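You operate a simulated robot arm through the tools that you are given. There is no shell and no other tool.

Carry out the task below with a simulated robot arm. There is one attempt and no reset: what you move stays moved.

## Task
Set the controls near the top of the pale table. At the end: the tilt dial is turned to steep; the white speed dial is turned to fast; the green switch is switched on; the blue switch is switched on; whatever was shut is shut again. Leave all else as you found it, and nothing knocked over.

The check looks at the end state, three seconds after you hand in, the way a careful person would. Anything else that was tipped, shoved, dropped, spilled or broken makes it a failure.

## Robot
A 7-joint arm with a two-finger parallel gripper, fixed in place. Base frame: the origin is on the floor under the middle of its stand, x ahead of it, y to its left, z up; the work surface is at about z = 0.804. Readings come in m, degrees, newtons and seconds.
It reaches about 1.247 m from its shoulder. Its first joint turns from -132.0 to 132.0 degrees. Payload 3.91 kg.
The TCP is the grasp point between the finger pads, 0.03 m short of the fingertips. In the tool frame z runs along the fingers and y along their closing line. Largest opening 0.11 m; finger width 0.02, thickness 0.01; the body of the gripper, 0.048 by 0.112 m, starts 0.055 m behind the TCP.
Orientation is told as [roll, pitch, yaw] about the base's x, y, z axes, in that order, counted from this pose: with the fingers straight down and closing along the base's y, the tool's x points along the base's -x, its y along +y and its z along -z.

## Interface
- The arm moves only by the tool apply_moves. Its argument "plan" is a list of rows, each a list of 2 entries, a list of its own where there are three numbers: the shift along the tool's x, y, z in m, then the turn, a rotation vector about the tool's x, y, z in degrees. In form: [[[x, y, z], [ax, ay, az]], ...]. A call has 1 to 20 rows; each row is the pose to reach, as a shift and turn from the pose commanded when the call began, along the tool's axes at that moment. "grip" is the opening, from 0 (shut) to 1 (fully open), set as the call begins (left out, the last holds). Rows are played at 5 a second. More than 0.05 m and 8.6 degrees between two rows, or a gripper value outside its range, and nothing of the call is played. Where a pose cannot be reached the arm comes as near as it can. A force on the tool above 40 N (or 10 N above the force at the start of the call, whichever is more), or a blocked arm, ends the call early, and 0.2 s more pass. The fingers move at their own pace (about 0.108 m/s each) and stop on an object; they squeeze with about 35 N. The grip force told is the motor's: it shows also when the fingers shut on nothing. Time passes only in rows, and 0.2 s behind the last, so rows that repeat a pose let the fingers close. It gives the time, the measured TCP pose, the force on the tool (base axes), the opening and the grip force at its end, in the units of the frame above (readings bear some noise), with the torque about the TCP (base axes, N m) and any sound that the robot's microphone picked up.
- Cameras (640 x 400 px; columns grow to the right, rows downward): "scene" is fixed at [0.0491, -0.6508, 1.5862]; the picture's right is [0.76, -0.65, 0.00], its down [-0.31, -0.36, -0.88] and it looks along [0.57, 0.67, -0.48] (base axes); focal length 365 px, centre (320, 200). "wrist" rides on the gripper at [0.072, 0.017, -0.103] in the tool frame; the picture's right is [-0.23, 0.97, 0.00], its down [-0.76, -0.18, -0.62] and it looks along [-0.61, -0.14, 0.78] (tool axes); focal length 222 px, centre (320, 200). There is no depth. A picture from a camera that has moved, and an enlarged one, comes with that camera's place and axes in the base frame and with its lens.
- camera(camera): a new picture of that camera. No time passes.
- zoom(camera, box): a new picture of the part [left, top, right, bottom] of that camera's present view, enlarged. No time passes.
- sign_off(): hands the job in; it is judged then, once.

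Places have to be worked out from the pictures, the camera data and where the tool is seen. Open the gripper and draw the arm clear of the work before you hand the job in, unless the task says otherwise.

The tools are called after "Request:" as name(argument=value, ...) on one line, values as JSON. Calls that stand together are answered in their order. apply_moves: Moves the arm, as the interface text tells. Its arguments: {"type":"object","properties":{"plan":{"type":"array"},"grip":{"type":"number"}},"required":["plan"]} The other tools are called the same way: camera (camera) takes a picture; zoom (camera, box) takes an enlarged picture of a part of a camera's view; sign_off () hands the job in.

At the start:

```text
clock: 0.0
tool_pos: [0.5099, 0.111, 1.1671]
orientation: [0.1, -0.1, 0.0]
contact_force: [-0.3, -0.2, 0.4]
ft_torque: [0.04, 0.0, 0.01]
opening: 0.1101
grasp_force: 0.1
```

scene: 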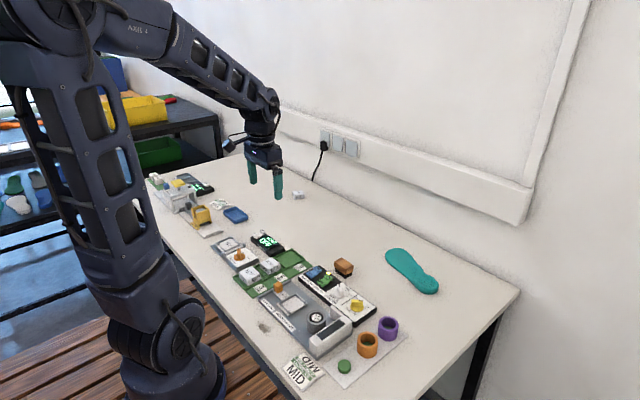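
wrist: 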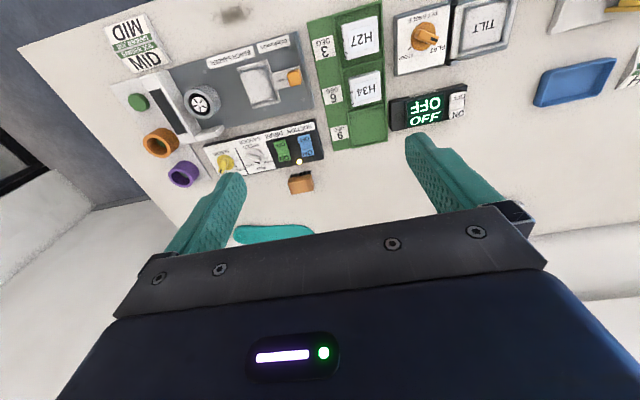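

I start by looking closely at the table through both cameras to find the controls.

Request:
zoom(camera="scene", box=[220, 220, 420, 345])

Request:
zoom(camera="scene", box=[140, 160, 300, 260])

Request:
zoom(camera="wrist", box=[100, 0, 360, 200])

Request:
zoom(camera="wrist", box=[300, 0, 640, 200])

```text
3.20 times, centred on (320, 282) of scene
camera zoom: at [0.0491, -0.6508, 1.5862], right [0.76, -0.65, 0.0], down [-0.31, -0.36, -0.88], along [0.57, 0.67, -0.48], focal length 1167 px, centre (320, -64)
```

zoom: 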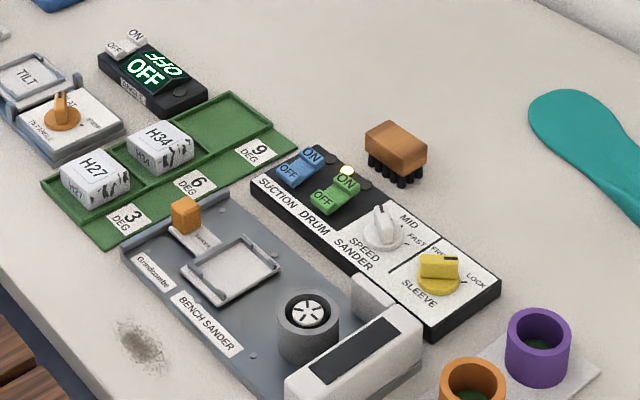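

```text
4.00 times, centred on (220, 210) of scene
camera zoom: at [0.0491, -0.6508, 1.5862], right [0.76, -0.65, 0.0], down [-0.31, -0.36, -0.88], along [0.57, 0.67, -0.48], focal length 1459 px, centre (720, 160)
```

zoom: 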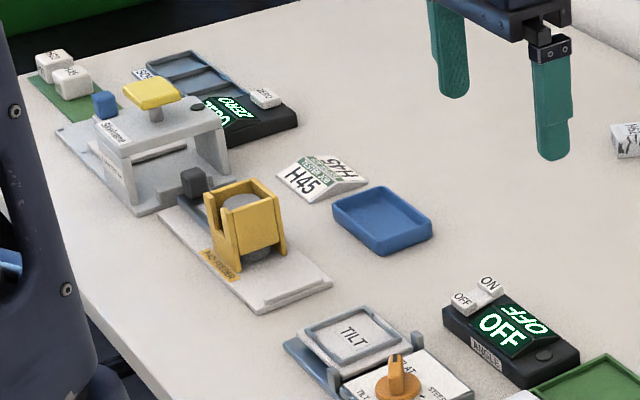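

```text
2.00 times, centred on (230, 100) of wrist
camera zoom: at [0.4369, 0.1268, 1.2688], right [0.23, 0.97, 0.0], down [0.76, -0.18, 0.62], along [0.61, -0.14, -0.78], focal length 444 px, centre (500, 400)
```

zoom: 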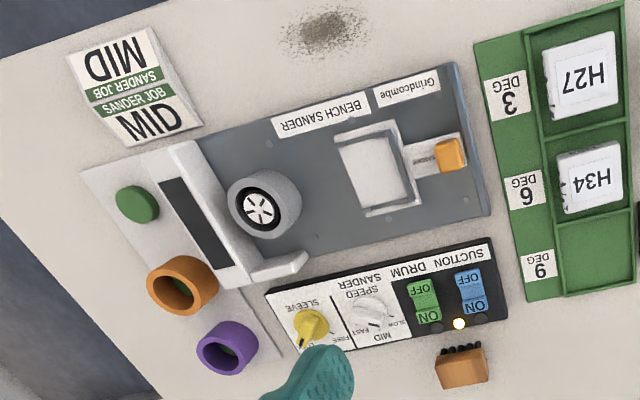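

```text
1.88 times, centred on (470, 100) of wrist
camera zoom: at [0.4369, 0.1268, 1.2688], right [0.23, 0.97, 0.0], down [0.76, -0.18, 0.62], along [0.61, -0.14, -0.78], focal length 418 px, centre (38, 388)
```

zoom: 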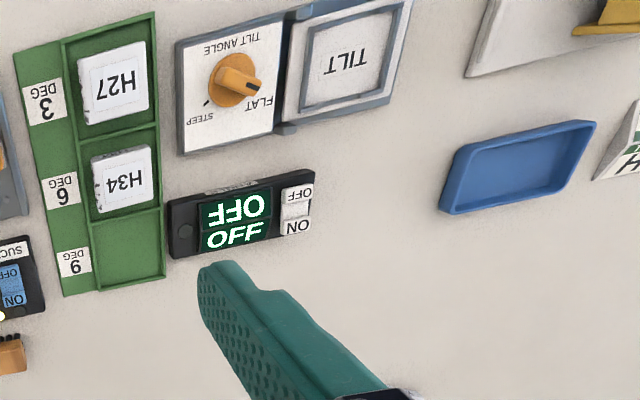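

The tilt dial appears at about (0.49, 0.285) pointing to FLAT, with the two switches and the speed dial at about (0.625, 0.05 / 0.00 / -0.057). I move the wrist camera lower and behind the tilt box to get a closer look at it.

Request:
apply_moves(plan=[[[0.025, 0.028, 0.018], [0, 0, 0]], [[0.05, 0.056, 0.036], [0, 0, 0]], [[0.075, 0.084, 0.054], [0, 0, 0]], [[0.1, 0.112, 0.072], [0, 0, 0]], [[0.125, 0.14, 0.09], [0, 0, 0]], [[0.15, 0.17, 0.11], [0, 0, 0]]])

Request:
camera(camera="wrist")

Request:
camera(camera="scene")

```text
clock: 1.4
tool_pos: [0.3607, 0.2835, 1.0567]
orientation: [0.0, 0.0, -0.1]
contact_force: [-0.9, 0.1, 0.5]
ft_torque: [0.0, 0.0, 0.04]
opening: 0.1101
grasp_force: 0.0
```

```text
taken
camera wrist: at [0.2873, 0.2983, 1.1599], right [0.23, 0.97, 0.0], down [0.76, -0.18, 0.62], along [0.61, -0.14, -0.78], focal length 222 px, centre (320, 200)
```

wrist: 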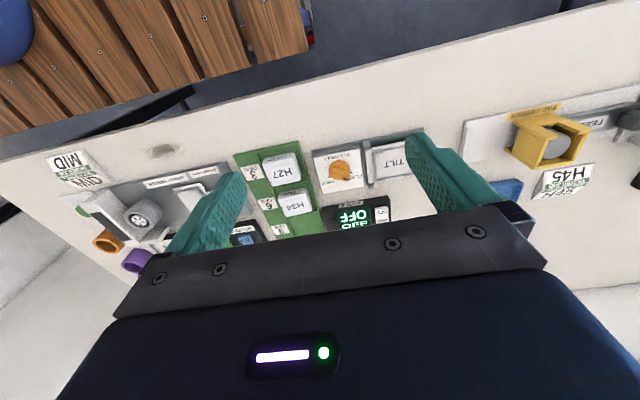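

```text
taken
```

scene: 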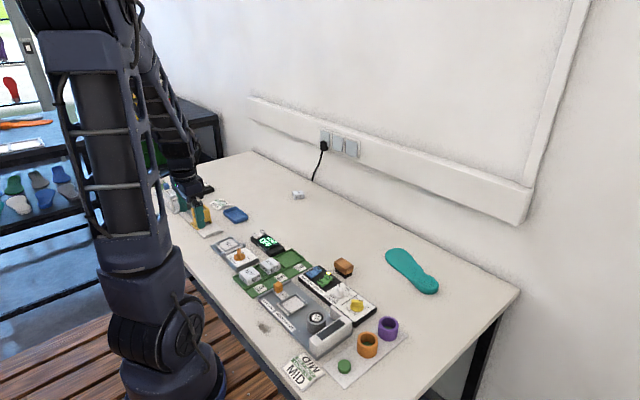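

Now I enlarge the tilt box from this new angle and from the scene camera.

Request:
zoom(camera="wrist", box=[290, 120, 450, 220])

Request:
zoom(camera="scene", box=[205, 225, 293, 280])

Request:
zoom(camera="scene", box=[290, 250, 386, 310])

```text
4.00 times, centred on (370, 170) of wrist
camera zoom: at [0.2873, 0.2983, 1.1599], right [0.23, 0.97, 0.0], down [0.76, -0.18, 0.62], along [0.61, -0.14, -0.78], focal length 888 px, centre (120, 320)
```

zoom: 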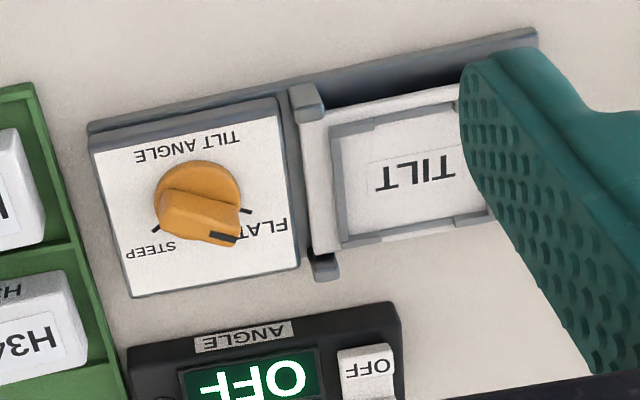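

```text
7.27 times, centred on (249, 252) of scene
camera zoom: at [0.0491, -0.6508, 1.5862], right [0.76, -0.65, 0.0], down [-0.31, -0.36, -0.88], along [0.57, 0.67, -0.48], focal length 2652 px, centre (836, -182)
```

zoom: 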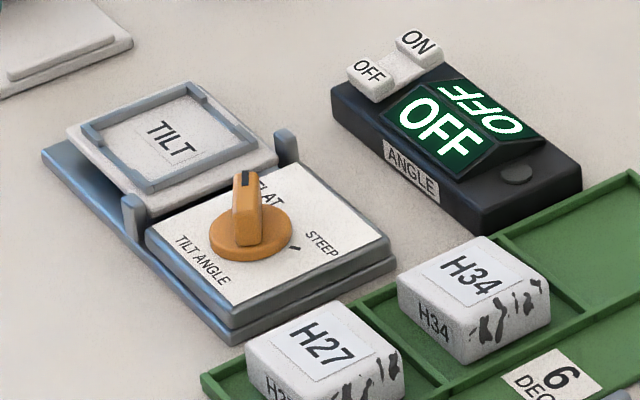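

```text
6.67 times, centred on (338, 280) of scene
camera zoom: at [0.0491, -0.6508, 1.5862], right [0.76, -0.65, 0.0], down [-0.31, -0.36, -0.88], along [0.57, 0.67, -0.48], focal length 2431 px, centre (200, -333)
```

zoom: 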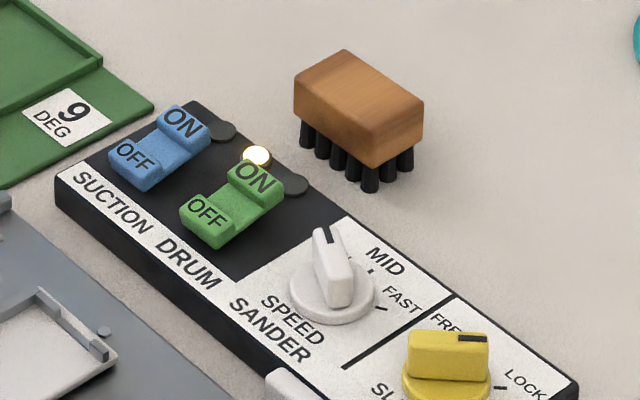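

The tilt knob is an orange disc with a raised bar whose black end points at FLAT; its ticks are near ±50° about the +x direction. I zoom tighter on the knob and on the hinge area beside it.

Request:
zoom(camera="wrist", box=[308, 143, 372, 183])

Request:
zoom(camera="wrist", box=[350, 125, 430, 195])

Request:
zoom(camera="scene", box=[225, 240, 265, 265])

```text
10.00 times, centred on (340, 163) of wrist
camera zoom: at [0.2873, 0.2983, 1.1599], right [0.23, 0.97, 0.0], down [0.76, -0.18, 0.62], along [0.61, -0.14, -0.78], focal length 2221 px, centre (120, 570)
```

zoom: 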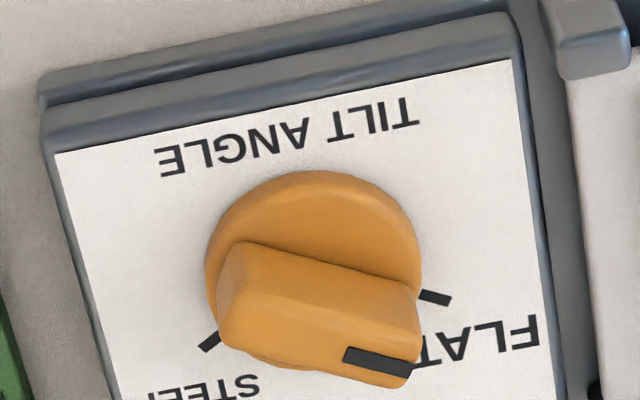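

```text
5.71 times, centred on (390, 160) of wrist
camera zoom: at [0.2873, 0.2983, 1.1599], right [0.23, 0.97, 0.0], down [0.76, -0.18, 0.62], along [0.61, -0.14, -0.78], focal length 1269 px, centre (-80, 429)
```

zoom: 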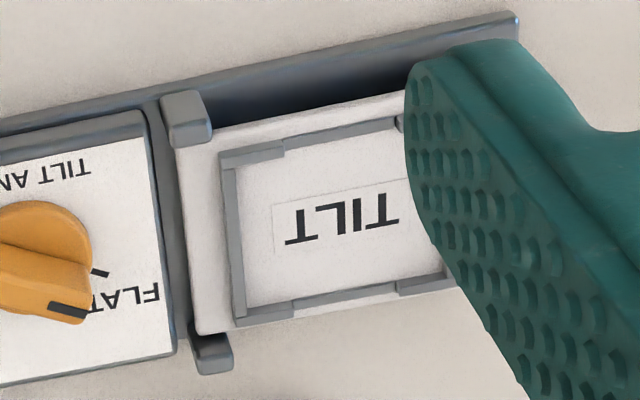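

```text
16.00 times, centred on (245, 252) of scene
camera zoom: at [0.0491, -0.6508, 1.5862], right [0.76, -0.65, 0.0], down [-0.31, -0.36, -0.88], along [0.57, 0.67, -0.48], focal length 5835 px, centre (1520, -640)
```

zoom: 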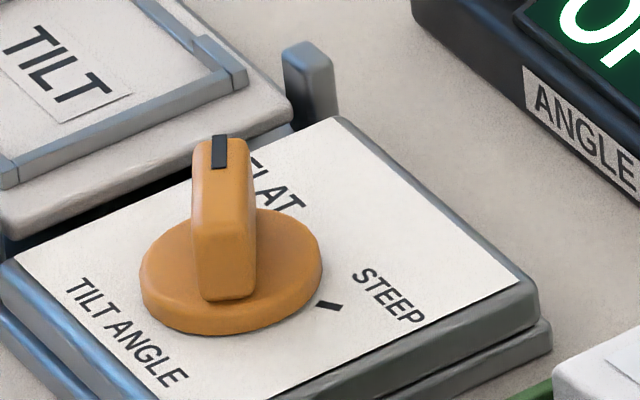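

The tilt knob's bar is clear to grip. Now I move across at the same height to look closely at the switch and speed panel.

Request:
apply_moves(plan=[[[-0.02, -0.04, 0], [0, 0, 0]], [[-0.04, -0.08, 0], [0, 0, 0]], [[-0.06, -0.12, 0], [0, 0, 0]], [[-0.08, -0.16, 0], [0, 0, 0]], [[-0.1, -0.2, 0], [0, 0, 0]], [[-0.12, -0.24, 0], [0, 0, 0]], [[-0.14, -0.28, 0.01], [0, 0, 0]]])

Request:
camera(camera="wrist")

Request:
zoom(camera="wrist", box=[230, 110, 390, 210])

```text
clock: 3.0
tool_pos: [0.5019, 0.0025, 1.0468]
orientation: [0.0, 0.0, 0.1]
contact_force: [0.4, -1.3, -0.3]
ft_torque: [0.03, -0.05, -0.01]
opening: 0.1099
grasp_force: 0.1
```

```text
taken
camera wrist: at [0.4281, 0.0173, 1.1497], right [0.23, 0.97, 0.0], down [0.76, -0.18, 0.62], along [0.61, -0.14, -0.78], focal length 222 px, centre (320, 200)
```

wrist: 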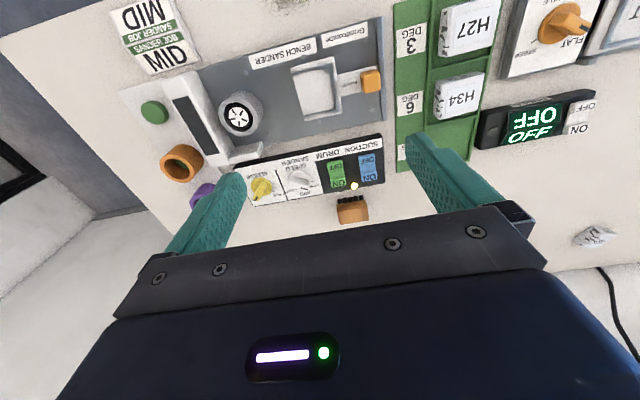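

```text
4.00 times, centred on (310, 160) of wrist
camera zoom: at [0.4281, 0.0173, 1.1497], right [0.23, 0.97, 0.0], down [0.76, -0.18, 0.62], along [0.61, -0.14, -0.78], focal length 888 px, centre (360, 360)
```

zoom: 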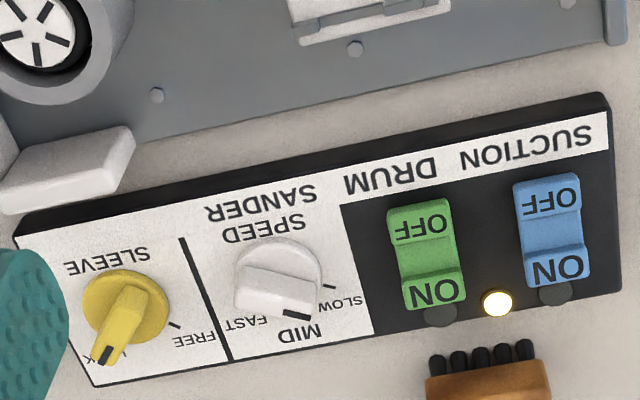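

I enlarge the speed dial and the two switches to read their present positions.

Request:
zoom(camera="wrist", box=[278, 160, 326, 200])

Request:
zoom(camera="wrist", box=[318, 145, 388, 195])

Request:
zoom(camera="scene", box=[325, 275, 365, 305])

Request:
zoom(camera="scene", box=[300, 258, 340, 290])

```text
10.00 times, centred on (302, 180) of wrist
camera zoom: at [0.4281, 0.0173, 1.1497], right [0.23, 0.97, 0.0], down [0.76, -0.18, 0.62], along [0.61, -0.14, -0.78], focal length 2221 px, centre (500, 400)
```

zoom: 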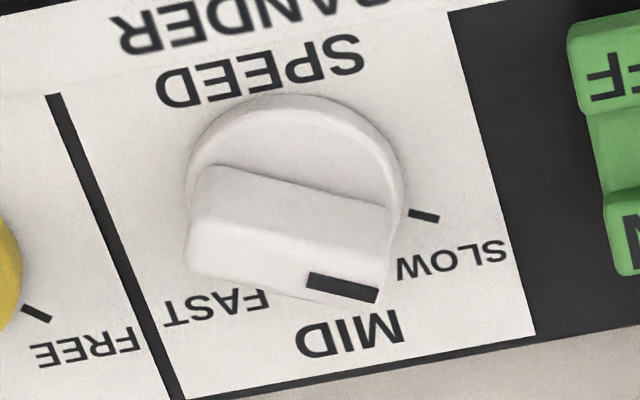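

```text
8.00 times, centred on (353, 170) of wrist
camera zoom: at [0.4281, 0.0173, 1.1497], right [0.23, 0.97, 0.0], down [0.76, -0.18, 0.62], along [0.61, -0.14, -0.78], focal length 1777 px, centre (56, 440)
```

zoom: 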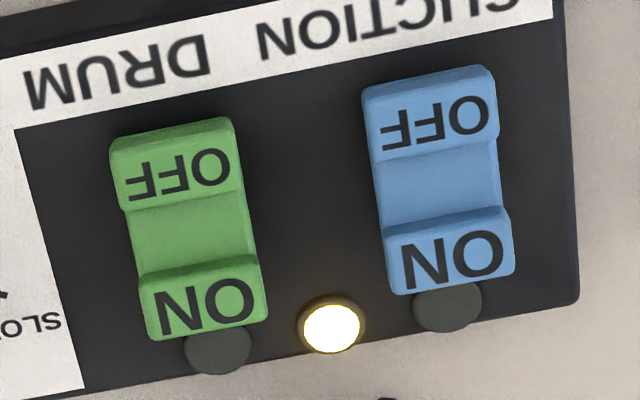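

```text
13.33 times, centred on (345, 290) of scene
camera zoom: at [0.0491, -0.6508, 1.5862], right [0.76, -0.65, 0.0], down [-0.31, -0.36, -0.88], along [0.57, 0.67, -0.48], focal length 4862 px, centre (-13, -1000)
```

zoom: 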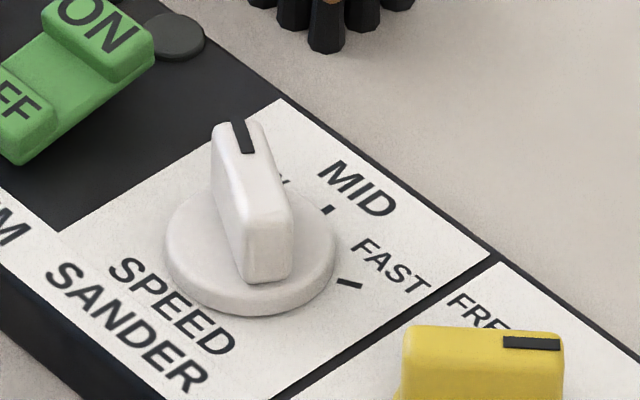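

```text
12.50 times, centred on (320, 274) of scene
camera zoom: at [0.0491, -0.6508, 1.5862], right [0.76, -0.65, 0.0], down [-0.31, -0.36, -0.88], along [0.57, 0.67, -0.48], focal length 4558 px, centre (320, -725)
```

zoom: 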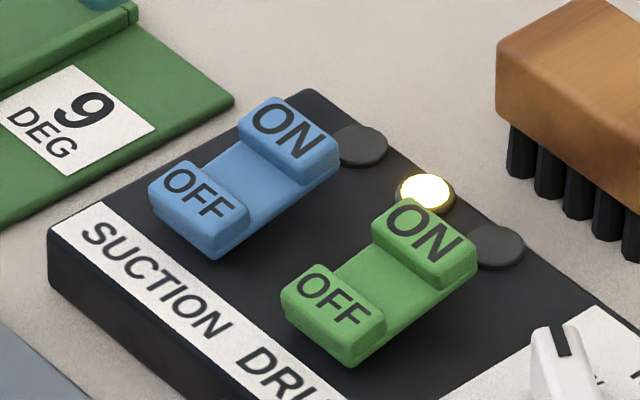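

Both rockers have their ON ends raised (they are off), and the speed dial points to SLOW with FAST about 110° clockwise. I move above the speed dial at about (0.629, -0.066), turning to yaw +55° so the fingers straddle its bar, staying high to check.

Request:
apply_moves(plan=[[[-0.016, -0.0086, 0.012], [0, 0, -6.9]], [[-0.032, -0.0171, 0.024], [0, 0, -13.8]], [[-0.048, -0.0257, 0.036], [0, 0, -20.7]], [[-0.064, -0.0343, 0.048], [0, 0, -27.6]], [[-0.08, -0.0428, 0.06], [0, 0, -34.5]], [[-0.096, -0.0514, 0.072], [0, 0, -41.4]], [[-0.112, -0.06, 0.084], [0, 0, -48.2]], [[-0.127, -0.0685, 0.097], [0, 0, -55]], [[-0.127, -0.0685, 0.097], [0, 0, -55]]], grip=0.5)

Request:
camera(camera="wrist")

Request:
camera(camera="scene")

```text
clock: 5.0
tool_pos: [0.6273, -0.0678, 0.9501]
orientation: [0.0, 0.0, 55.2]
contact_force: [0.2, 0.5, -0.7]
ft_torque: [-0.03, 0.0, 0.02]
opening: 0.055
grasp_force: 0.1
```

```text
taken
camera wrist: at [0.5715, -0.1189, 1.0527], right [-0.67, 0.74, 0.0], down [0.58, 0.52, 0.62], along [0.46, 0.42, -0.78], focal length 222 px, centre (320, 200)
```

wrist: 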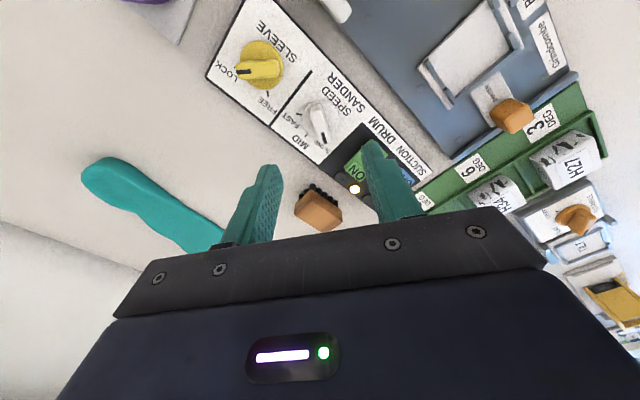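

```text
taken
```

scene: 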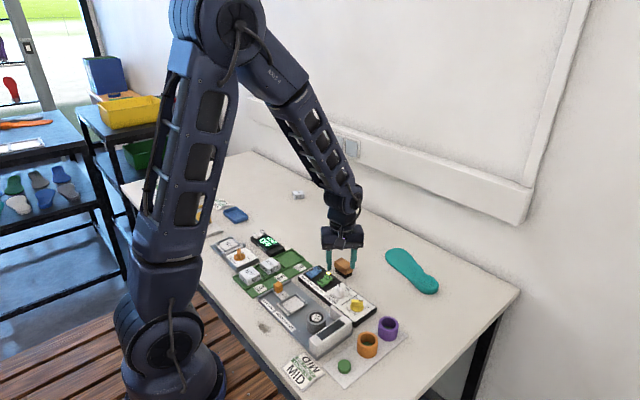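

The dial bar sits at about pixel (318,120), just where a point 0.11 m straight below the TCP should appear. I zoom in to check the alignment of bar and fingers.

Request:
zoom(camera="wrist", box=[270, 80, 370, 160])

Request:
zoom(camera="scene", box=[300, 220, 400, 310])

```text
5.00 times, centred on (320, 120) of wrist
camera zoom: at [0.5715, -0.1189, 1.0527], right [-0.67, 0.74, 0.0], down [0.58, 0.52, 0.62], along [0.46, 0.42, -0.78], focal length 1111 px, centre (320, 600)
```

zoom: 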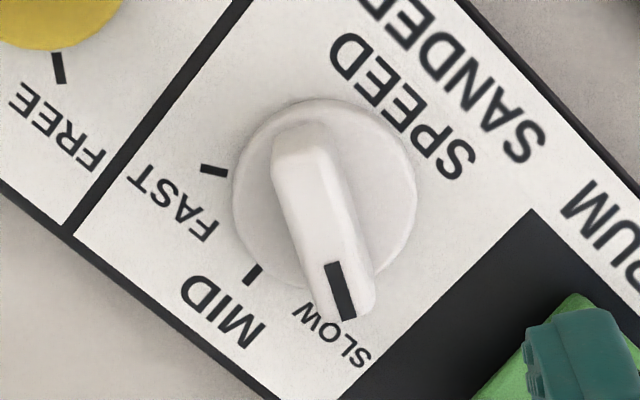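

```text
4.44 times, centred on (350, 265) of scene
camera zoom: at [0.0491, -0.6508, 1.5862], right [0.76, -0.65, 0.0], down [-0.31, -0.36, -0.88], along [0.57, 0.67, -0.48], focal length 1621 px, centre (187, -89)
```

zoom: 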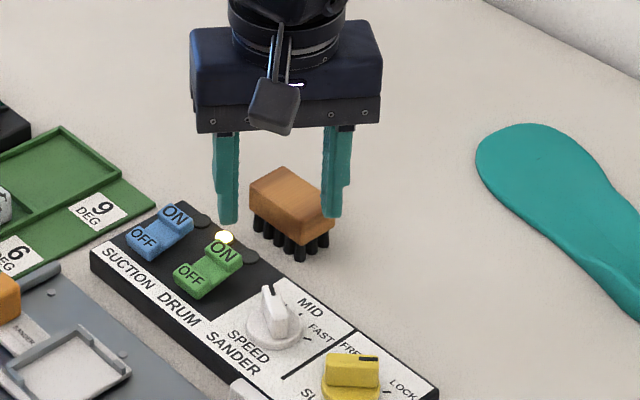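

The bar angle measures about 55° and the dial is centred within about 1 mm under the TCP. I descend so the fingertips come beside the bar, just above the disc.

Request:
apply_moves(plan=[[[0, 0, 0.02], [0, 0, 0]], [[0, 0, 0.04], [0, 0, 0]], [[0, 0, 0.055], [0, 0, 0]], [[0, 0, 0.065], [0, 0, 0]], [[0, 0, 0.075], [0, 0, 0]], [[0, 0, 0.083], [0, 0, 0]]])

Request:
zoom(camera="wrist", box=[220, 80, 420, 220])

Request:
zoom(camera="scene", box=[300, 240, 400, 310])

```text
clock: 6.4
tool_pos: [0.6276, -0.0667, 0.8668]
orientation: [0.0, 0.0, 54.9]
contact_force: [0.6, 0.9, -0.9]
ft_torque: [0.03, -0.04, 0.04]
opening: 0.0547
grasp_force: 0.0
```

```text
2.86 times, centred on (320, 150) of wrist
camera zoom: at [0.5719, -0.1176, 0.969], right [-0.67, 0.74, 0.0], down [0.58, 0.52, 0.62], along [0.46, 0.42, -0.78], focal length 635 px, centre (320, 343)
```

zoom: 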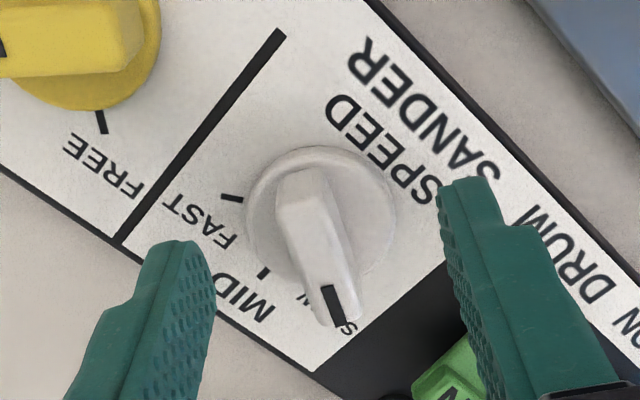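

```text
5.71 times, centred on (350, 275) of scene
camera zoom: at [0.0491, -0.6508, 1.5862], right [0.76, -0.65, 0.0], down [-0.31, -0.36, -0.88], along [0.57, 0.67, -0.48], focal length 2084 px, centre (149, -229)
```

zoom: 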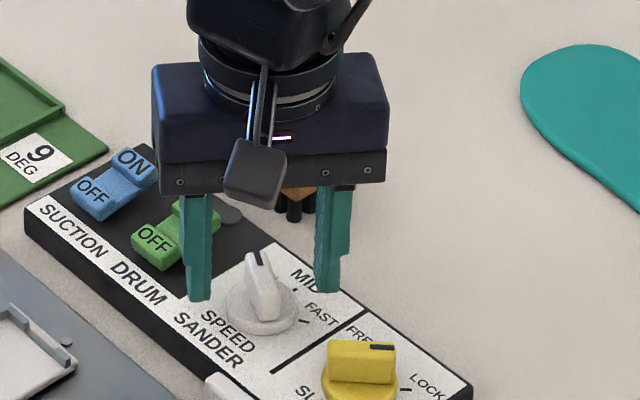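

The fingertips straddle the bar at z≈0.837; the bar top appears at about 0.840 and disc top at about 0.827. I lower another 7 mm and close on the bar.

Request:
apply_moves(plan=[[[0, 0, 0.004], [0, 0, 0]], [[0, 0, 0.007], [0, 0, 0]]])

Request:
apply_moves(plan=[[[0, 0, 0], [0, 0, 0]], [[0, 0, 0], [0, 0, 0]], [[0, 0, 0], [0, 0, 0]], [[0, 0, 0], [0, 0, 0]]], grip=0.0)

Request:
zoom(camera="wrist", box=[220, 80, 420, 220])

```text
clock: 7.0
tool_pos: [0.6266, -0.0685, 0.86]
orientation: [0.1, -0.1, 54.9]
contact_force: [-0.6, 0.7, -0.1]
ft_torque: [0.01, 0.0, 0.02]
opening: 0.055
grasp_force: 0.0
```

```text
clock: 8.0
tool_pos: [0.6273, -0.0679, 0.8601]
orientation: [0.0, -0.1, 55.0]
contact_force: [4.0, -6.4, 0.4]
ft_torque: [-0.29, 0.07, -0.03]
opening: 0.0119
grasp_force: 45.2
```

```text
2.86 times, centred on (320, 150) of wrist
camera zoom: at [0.5715, -0.1185, 0.9621], right [-0.67, 0.74, 0.0], down [0.58, 0.52, 0.62], along [0.46, 0.42, -0.78], focal length 635 px, centre (320, 343)
```

zoom: 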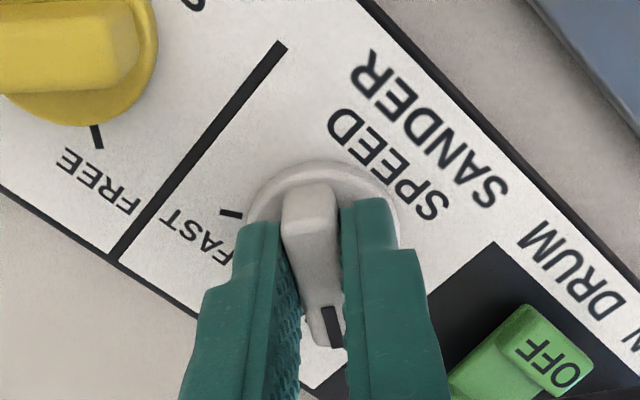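

The bar is held (opening 12 mm, small side force). I turn the first half, 55° clockwise seen from above, and check the forces.

Request:
apply_moves(plan=[[[0, 0, 0], [0, 0, 6.9]], [[0, 0, 0], [0, 0, 13.8]], [[0, 0, 0], [0, 0, 20.7]], [[0, 0, 0], [0, 0, 27.6]], [[0, 0, 0], [0, 0, 34.5]], [[0, 0, 0], [0, 0, 41.4]], [[0, 0, 0], [0, 0, 48.3]], [[0, 0, 0], [0, 0, 55]]])

Request:
zoom(camera="wrist", box=[220, 80, 420, 220])

```text
clock: 10.0
tool_pos: [0.6255, -0.0646, 0.86]
orientation: [0.1, 0.1, 0.1]
contact_force: [0.7, 6.9, 2.3]
ft_torque: [-0.15, 0.0, 0.08]
opening: 0.0117
grasp_force: 44.9
stopped in row 8: the force on the tool passed its limit at 41 N (the readings are from after the stop); the commanded pose is now the measured one
```

```text
2.86 times, centred on (320, 150) of wrist
camera zoom: at [0.5532, -0.0496, 0.9622], right [0.23, 0.97, 0.0], down [0.76, -0.18, 0.62], along [0.61, -0.14, -0.78], focal length 635 px, centre (320, 343)
```

zoom: 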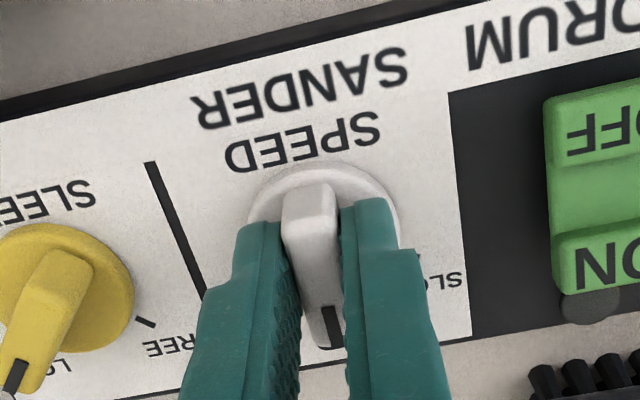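

The knob turned to about MID, and the side force shows the tool axis was a few mm off: the knob's axis is near (0.631, -0.064). I open slightly, recentre there, and close again.

Request:
apply_moves(plan=[[[0, 0, 0], [0, 0, 0]], [[-0.002, 0.0003, 0], [0, 0, 0]], [[-0.0055, 0.0006, 0], [0, 0, 0]]], grip=0.3)

Request:
zoom(camera="wrist", box=[220, 80, 420, 220])

```text
clock: 10.8
tool_pos: [0.6317, -0.0645, 0.8598]
orientation: [0.2, 0.1, 0.1]
contact_force: [-0.7, 1.1, 0.1]
ft_torque: [0.0, 0.01, 0.0]
opening: 0.033
grasp_force: 0.0
```

```text
2.86 times, centred on (320, 150) of wrist
camera zoom: at [0.5592, -0.0489, 0.9624], right [0.23, 0.97, 0.0], down [0.76, -0.18, 0.62], along [0.61, -0.14, -0.78], focal length 635 px, centre (320, 343)
```

zoom: 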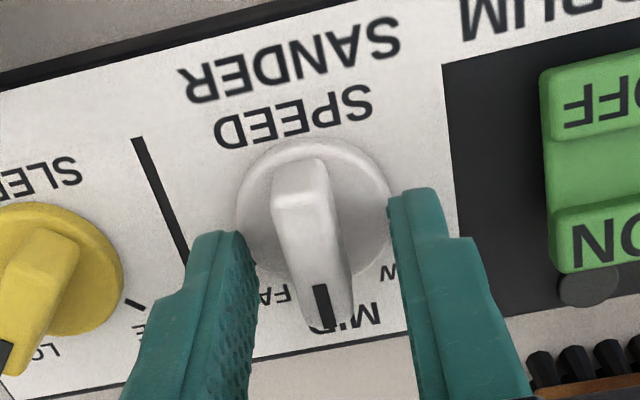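

I close again here and read the side force to refine the centring.

Request:
apply_moves(plan=[[[0, 0, 0], [0, 0, 0]], [[0, 0, 0], [0, 0, 0]], [[0, 0, 0], [0, 0, 0]]], grip=0.0)

```text
clock: 11.6
tool_pos: [0.6322, -0.065, 0.8604]
orientation: [0.0, 0.0, -0.1]
contact_force: [2.4, -12.5, 4.8]
ft_torque: [-0.44, 0.5, 0.06]
opening: 0.0119
grasp_force: 44.8
```

The side force (-12.5 N in y) says the axis is about 1.5 mm further toward -y, near (0.630, -0.0657). I shift there while holding and then turn the remaining 55° to FAST.

Request:
apply_moves(plan=[[[0.001, -0.0017, 0], [0, 0, 0]], [[0.001, -0.0017, 0], [0, 0, 6.9]], [[0.001, -0.0017, 0], [0, 0, 13.8]], [[0.001, -0.0017, 0], [0, 0, 20.7]], [[0.001, -0.0017, 0], [0, 0, 27.6]]])

Request:
zoom(camera="wrist", box=[220, 80, 420, 220])

```text
clock: 12.8
tool_pos: [0.6319, -0.0668, 0.8594]
orientation: [0.1, 0.0, -27.7]
contact_force: [22.7, 11.7, 3.0]
ft_torque: [-0.45, -1.63, -0.04]
opening: 0.0117
grasp_force: 44.7
```

```text
2.86 times, centred on (320, 150) of wrist
camera zoom: at [0.5748, -0.019, 0.9623], right [0.65, 0.76, 0.0], down [0.59, -0.51, 0.62], along [0.47, -0.41, -0.78], focal length 635 px, centre (320, 343)
```

zoom: 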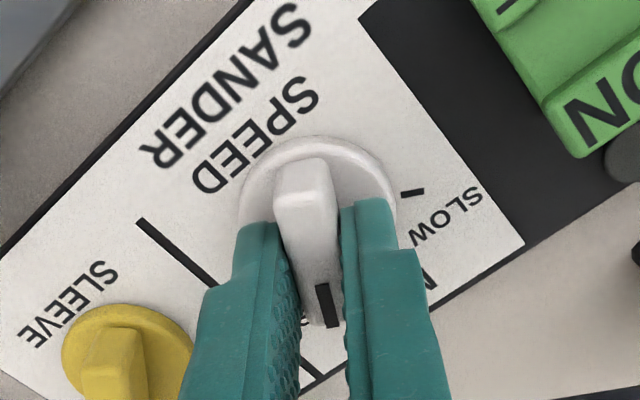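

There's about 20 N of side load, so I loosen the grip to leave a little slack, shift 1.6 mm along the closing line, and turn on to 55° before squeezing again.

Request:
apply_moves(plan=[[[0, 0, 0], [0, 0, 0]], [[0, 0.0016, 0], [0, 0, 0]], [[0, 0.0016, 0], [0, 0, 6.9]], [[0, 0.0016, 0], [0, 0, 13.8]], [[0, 0.0016, 0], [0, 0, 20.7]], [[0, 0.0016, 0], [0, 0, 27.6]]], grip=0.15)

Request:
apply_moves(plan=[[[0, 0, 0], [0, 0, 0]], [[0, 0, 0], [0, 0, 0]]], grip=0.0)

Request:
zoom(camera="wrist", box=[220, 80, 420, 220])

```text
clock: 14.2
tool_pos: [0.6315, -0.0641, 0.8589]
orientation: [0.0, 0.2, -55.1]
contact_force: [-1.6, -0.8, 0.1]
ft_torque: [0.01, 0.03, -0.02]
opening: 0.0169
grasp_force: 0.7
```

```text
clock: 14.8
tool_pos: [0.629, -0.0657, 0.8593]
orientation: [-0.1, 0.1, -55.1]
contact_force: [-22.7, -13.2, 0.0]
ft_torque: [0.08, 0.47, 0.02]
opening: 0.0123
grasp_force: 44.8
```

```text
2.86 times, centred on (320, 150) of wrist
camera zoom: at [0.6024, 0.002, 0.9617], right [0.93, 0.37, 0.0], down [0.29, -0.73, 0.62], along [0.23, -0.58, -0.78], focal length 635 px, centre (320, 343)
```

zoom: 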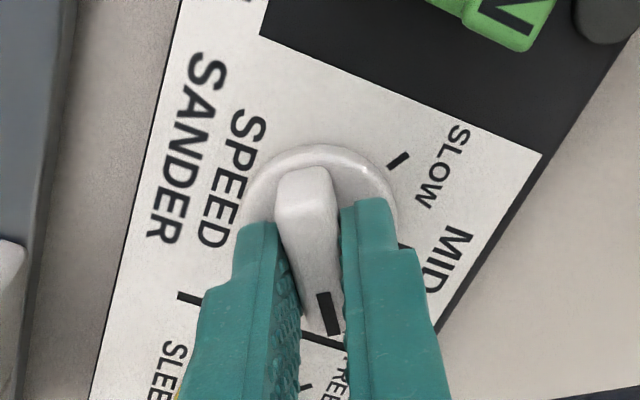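

The bar is now squeezed at yaw -55°. I open the fingers, rise, and check where the pointer rests.

Request:
apply_moves(plan=[[[0, 0, 0], [0, 0, 0]], [[0, 0, -0.005], [0, 0, 0]], [[0, 0, -0.03], [0, 0, 0]], [[0, 0, -0.06], [0, 0, 0]]], grip=0.5)

Request:
zoom(camera="wrist", box=[250, 80, 390, 190])

Request:
zoom(camera="scene", box=[320, 270, 370, 310])

```text
clock: 15.8
tool_pos: [0.6313, -0.0644, 0.9216]
orientation: [-0.1, 0.2, -55.2]
contact_force: [0.5, 0.2, 0.1]
ft_torque: [0.01, 0.05, -0.03]
opening: 0.0549
grasp_force: 0.1
```

```text
3.64 times, centred on (320, 135) of wrist
camera zoom: at [0.6044, 0.0032, 1.0238], right [0.93, 0.37, 0.0], down [0.29, -0.73, 0.62], along [0.23, -0.58, -0.78], focal length 808 px, centre (320, 436)
```

zoom: 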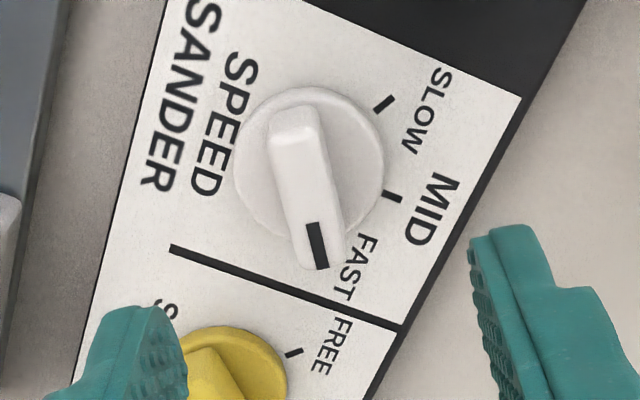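

```text
10.00 times, centred on (345, 290) of scene
camera zoom: at [0.0491, -0.6508, 1.5862], right [0.76, -0.65, 0.0], down [-0.31, -0.36, -0.88], along [0.57, 0.67, -0.48], focal length 3647 px, centre (70, -700)
```

zoom: 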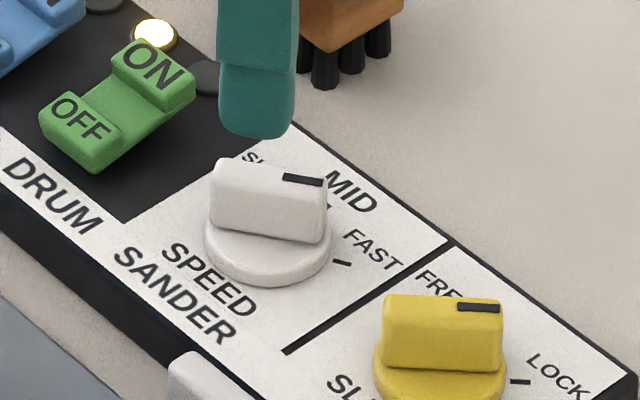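

The pointer seems at FAST. I now raise, close the fingers, return to yaw 0 and move above the green switch's ON end at about (0.644, -0.001), checking the dial again from that angle.

Request:
apply_moves(plan=[[[0.0, 0.0, -0.03], [0, 0, 0]], [[0.006, 0.006, -0.03], [0, 0, -6.9]], [[0.012, 0.012, -0.03], [0, 0, -13.8]], [[0.018, 0.019, -0.03], [0, 0, -20.7]], [[0.024, 0.025, -0.03], [0, 0, -27.6]], [[0.03, 0.032, -0.03], [0, 0, -34.5]], [[0.036, 0.038, -0.03], [0, 0, -41.4]], [[0.04, 0.043, -0.03], [0, 0, -48.2]], [[0.0443, 0.0471, -0.03], [0, 0, -55]], [[0.0443, 0.0471, -0.03], [0, 0, -55]]], grip=0.0)

Request:
camera(camera="wrist")

Request:
zoom(camera="wrist", box=[180, 70, 280, 150])

Request:
zoom(camera="scene", box=[325, 275, 375, 315])

```text
clock: 18.0
tool_pos: [0.6443, -0.0011, 0.9495]
orientation: [0.1, 0.1, 0.0]
contact_force: [-0.8, 0.4, 0.3]
ft_torque: [0.05, 0.04, 0.04]
opening: 0.0001
grasp_force: 34.5
```

```text
taken
camera wrist: at [0.5719, 0.014, 1.0525], right [0.23, 0.97, 0.0], down [0.76, -0.18, 0.62], along [0.61, -0.14, -0.78], focal length 222 px, centre (320, 200)
```

wrist: 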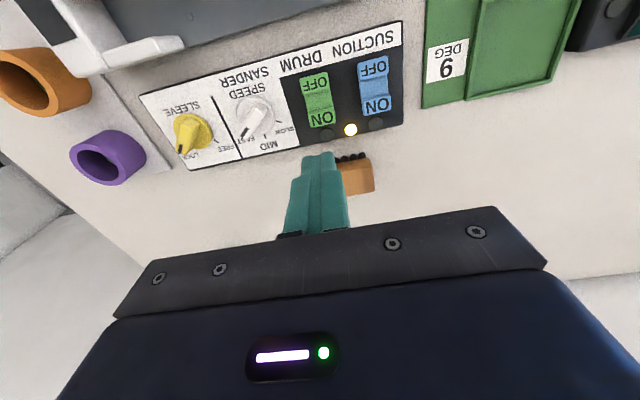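

```text
5.00 times, centred on (230, 110) of wrist
camera zoom: at [0.5719, 0.014, 1.0525], right [0.23, 0.97, 0.0], down [0.76, -0.18, 0.62], along [0.61, -0.14, -0.78], focal length 1111 px, centre (770, 650)
```

zoom: 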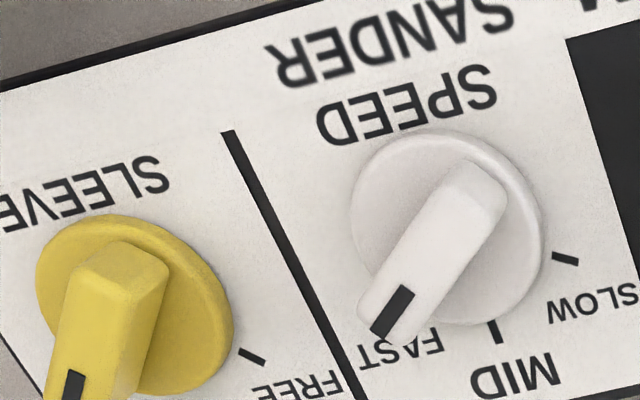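

```text
10.00 times, centred on (350, 295) of scene
camera zoom: at [0.0491, -0.6508, 1.5862], right [0.76, -0.65, 0.0], down [-0.31, -0.36, -0.88], along [0.57, 0.67, -0.48], focal length 3647 px, centre (20, -750)
```

zoom: 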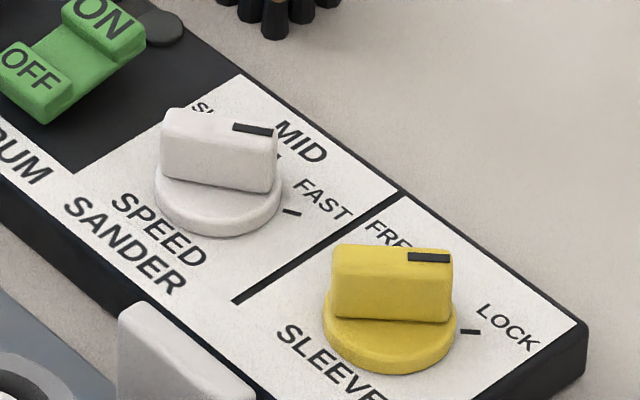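

The speed pointer now lies at about -56°, covering the FAST tick, good. I zoom on the switches below the closed fingers to line up with the green ON end.

Request:
zoom(camera="wrist", box=[280, 50, 400, 150])

Request:
zoom(camera="scene", box=[295, 250, 345, 290])

```text
4.00 times, centred on (340, 100) of wrist
camera zoom: at [0.5719, 0.014, 1.0525], right [0.23, 0.97, 0.0], down [0.76, -0.18, 0.62], along [0.61, -0.14, -0.78], focal length 888 px, centre (240, 600)
```

zoom: 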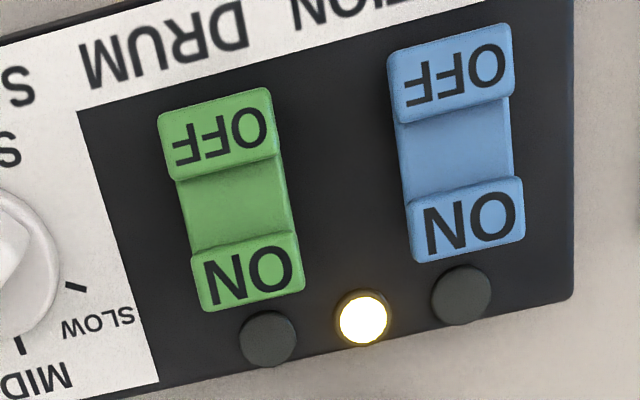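

```text
10.00 times, centred on (320, 270) of scene
camera zoom: at [0.0491, -0.6508, 1.5862], right [0.76, -0.65, 0.0], down [-0.31, -0.36, -0.88], along [0.57, 0.67, -0.48], focal length 3647 px, centre (320, -500)
```

zoom: 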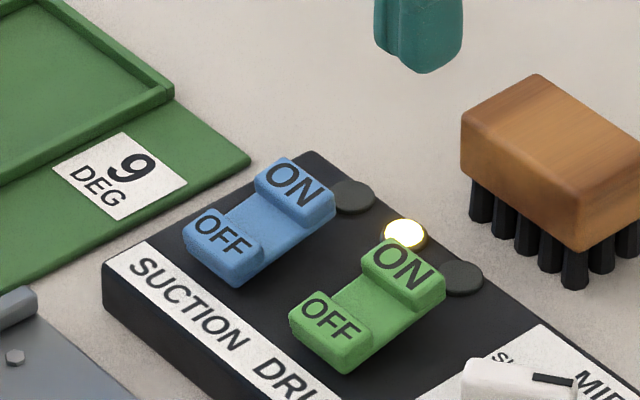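

The ON ends are about 4 mm higher than the OFF ends; green's ON end is at about (0.644, -0.001, 0.834), right below the tips. I press down on it in small steps.

Request:
apply_moves(plan=[[[0, 0, 0.04], [0, 0, 0]], [[0, 0, 0.07], [0, 0, 0]], [[0, 0, 0.08], [0, 0, 0]], [[0, 0, 0.084], [0, 0, 0]], [[0, 0, 0.087], [0, 0, 0]], [[0, 0, 0.09], [0, 0, 0]], [[0, 0, 0.093], [0, 0, 0]]])

Request:
zoom(camera="wrist", box=[240, 80, 440, 220])

Request:
zoom(camera="scene", box=[295, 250, 345, 290])

```text
clock: 19.1
tool_pos: [0.6446, -0.0027, 0.8663]
orientation: [0.1, -0.2, -0.1]
contact_force: [-6.7, 0.0, 13.5]
ft_torque: [-0.06, 0.33, 0.02]
opening: 0.0
grasp_force: 35.4
stopped in row 5: the force on the tool passed its limit at 53 N (the readings are from after the stop); the commanded pose is now the measured one
```

```text
2.86 times, centred on (340, 150) of wrist
camera zoom: at [0.5726, 0.0135, 0.9677], right [0.23, 0.97, 0.0], down [0.76, -0.18, 0.63], along [0.61, -0.14, -0.78], focal length 635 px, centre (263, 343)
```

zoom: 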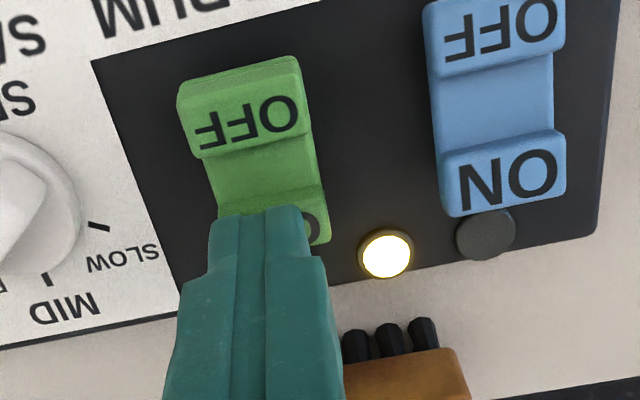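

```text
10.00 times, centred on (320, 270) of scene
camera zoom: at [0.0491, -0.6508, 1.5862], right [0.76, -0.65, 0.0], down [-0.31, -0.36, -0.88], along [0.57, 0.67, -0.48], focal length 3647 px, centre (320, -500)
```

zoom: 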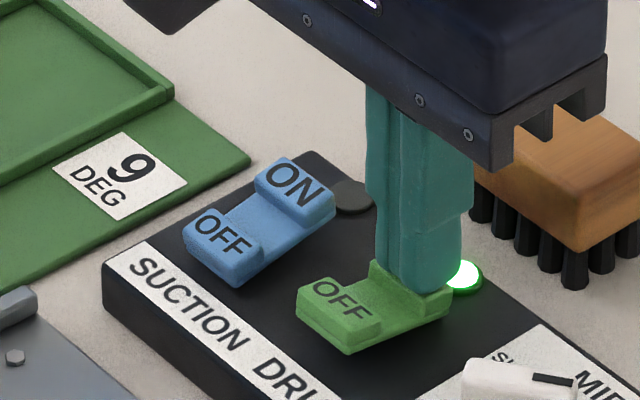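

The green switch rocked over and its lamp is lit green. I rise, shift over the blue ON end at about (0.644, 0.053), and look before pressing.

Request:
apply_moves(plan=[[[0, 0, -0.015], [0, 0, 0]], [[0, 0, -0.04], [0, 0, 0]], [[0.0006, 0.028, -0.04], [0, 0, 0]], [[0.0006, 0.0555, -0.04], [0, 0, 0]], [[0.0006, 0.0555, -0.04], [0, 0, 0]]])

Request:
zoom(camera="wrist", box=[220, 60, 420, 200])

Request:
zoom(camera="scene", box=[295, 250, 345, 290])

```text
clock: 20.4
tool_pos: [0.6454, 0.0537, 0.905]
orientation: [0.1, -0.2, -0.3]
contact_force: [-0.5, 0.0, -0.2]
ft_torque: [-0.01, -0.01, -0.04]
opening: 0.0
grasp_force: 35.1
```

```text
2.86 times, centred on (320, 130) of wrist
camera zoom: at [0.5727, 0.0688, 1.007], right [0.23, 0.97, 0.0], down [0.76, -0.18, 0.63], along [0.61, -0.14, -0.78], focal length 635 px, centre (320, 400)
```

zoom: 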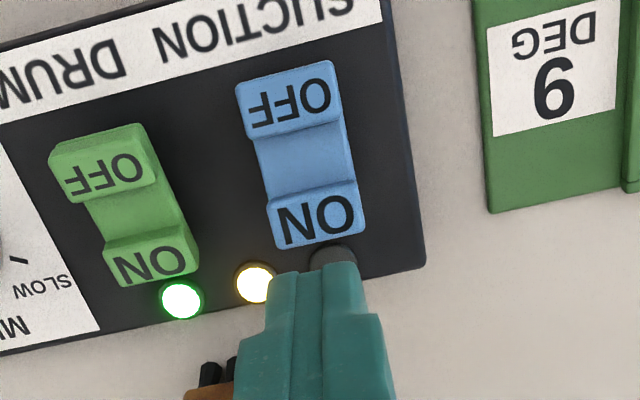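

```text
10.00 times, centred on (320, 270) of scene
camera zoom: at [0.0491, -0.6508, 1.5862], right [0.76, -0.65, 0.0], down [-0.31, -0.36, -0.88], along [0.57, 0.67, -0.48], focal length 3647 px, centre (320, -500)
```

zoom: 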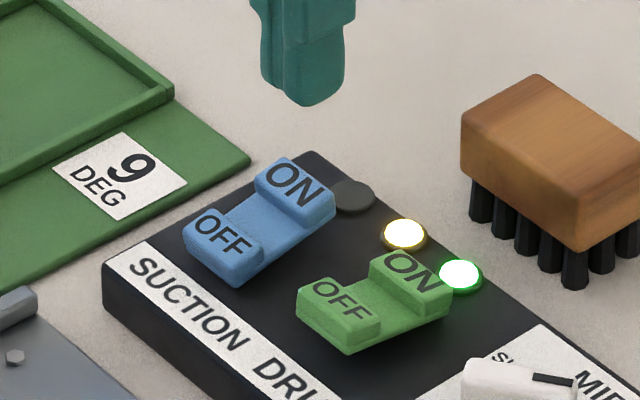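

Green is confirmed on (its lamp stays lit). The blue ON end lies under the tips within a few mm; I press it down in finer steps.

Request:
apply_moves(plan=[[[0.001, 0, 0.02], [0, 0, 0]], [[0.001, 0, 0.032], [0, 0, 0]], [[0.001, 0, 0.036], [0, 0, 0]], [[0.001, 0, 0.038], [0, 0, 0]], [[0.001, 0, 0.04], [0, 0, 0]], [[0.001, 0, 0.042], [0, 0, 0]], [[0.001, 0, 0.044], [0, 0, 0]], [[0.001, 0, 0.046], [0, 0, 0]], [[0.001, 0, 0.048], [0, 0, 0]]])

Request:
zoom(camera="scene", box=[295, 250, 345, 290])

```text
clock: 21.8
tool_pos: [0.6458, 0.0525, 0.8639]
orientation: [0.0, -0.4, -0.2]
contact_force: [-9.8, -2.9, 19.4]
ft_torque: [-0.19, 0.38, -0.02]
opening: 0.0
grasp_force: 34.7
stopped in row 7: the force on the tool passed its limit at 49 N (the readings are from after the stop); the commanded pose is now the measured one
```

```text
10.00 times, centred on (320, 270) of scene
camera zoom: at [0.0491, -0.6508, 1.5862], right [0.76, -0.65, 0.0], down [-0.31, -0.36, -0.88], along [0.57, 0.67, -0.48], focal length 3647 px, centre (320, -500)
```

zoom: 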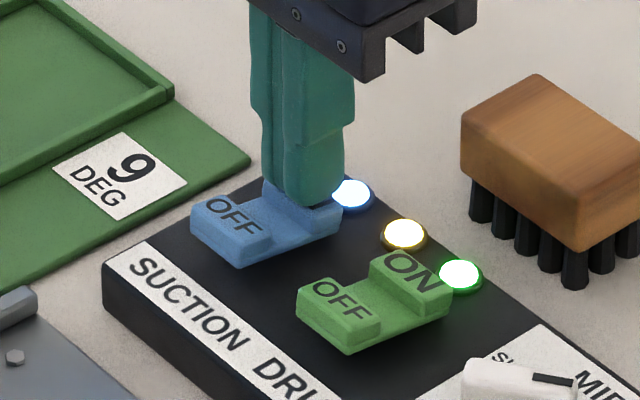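

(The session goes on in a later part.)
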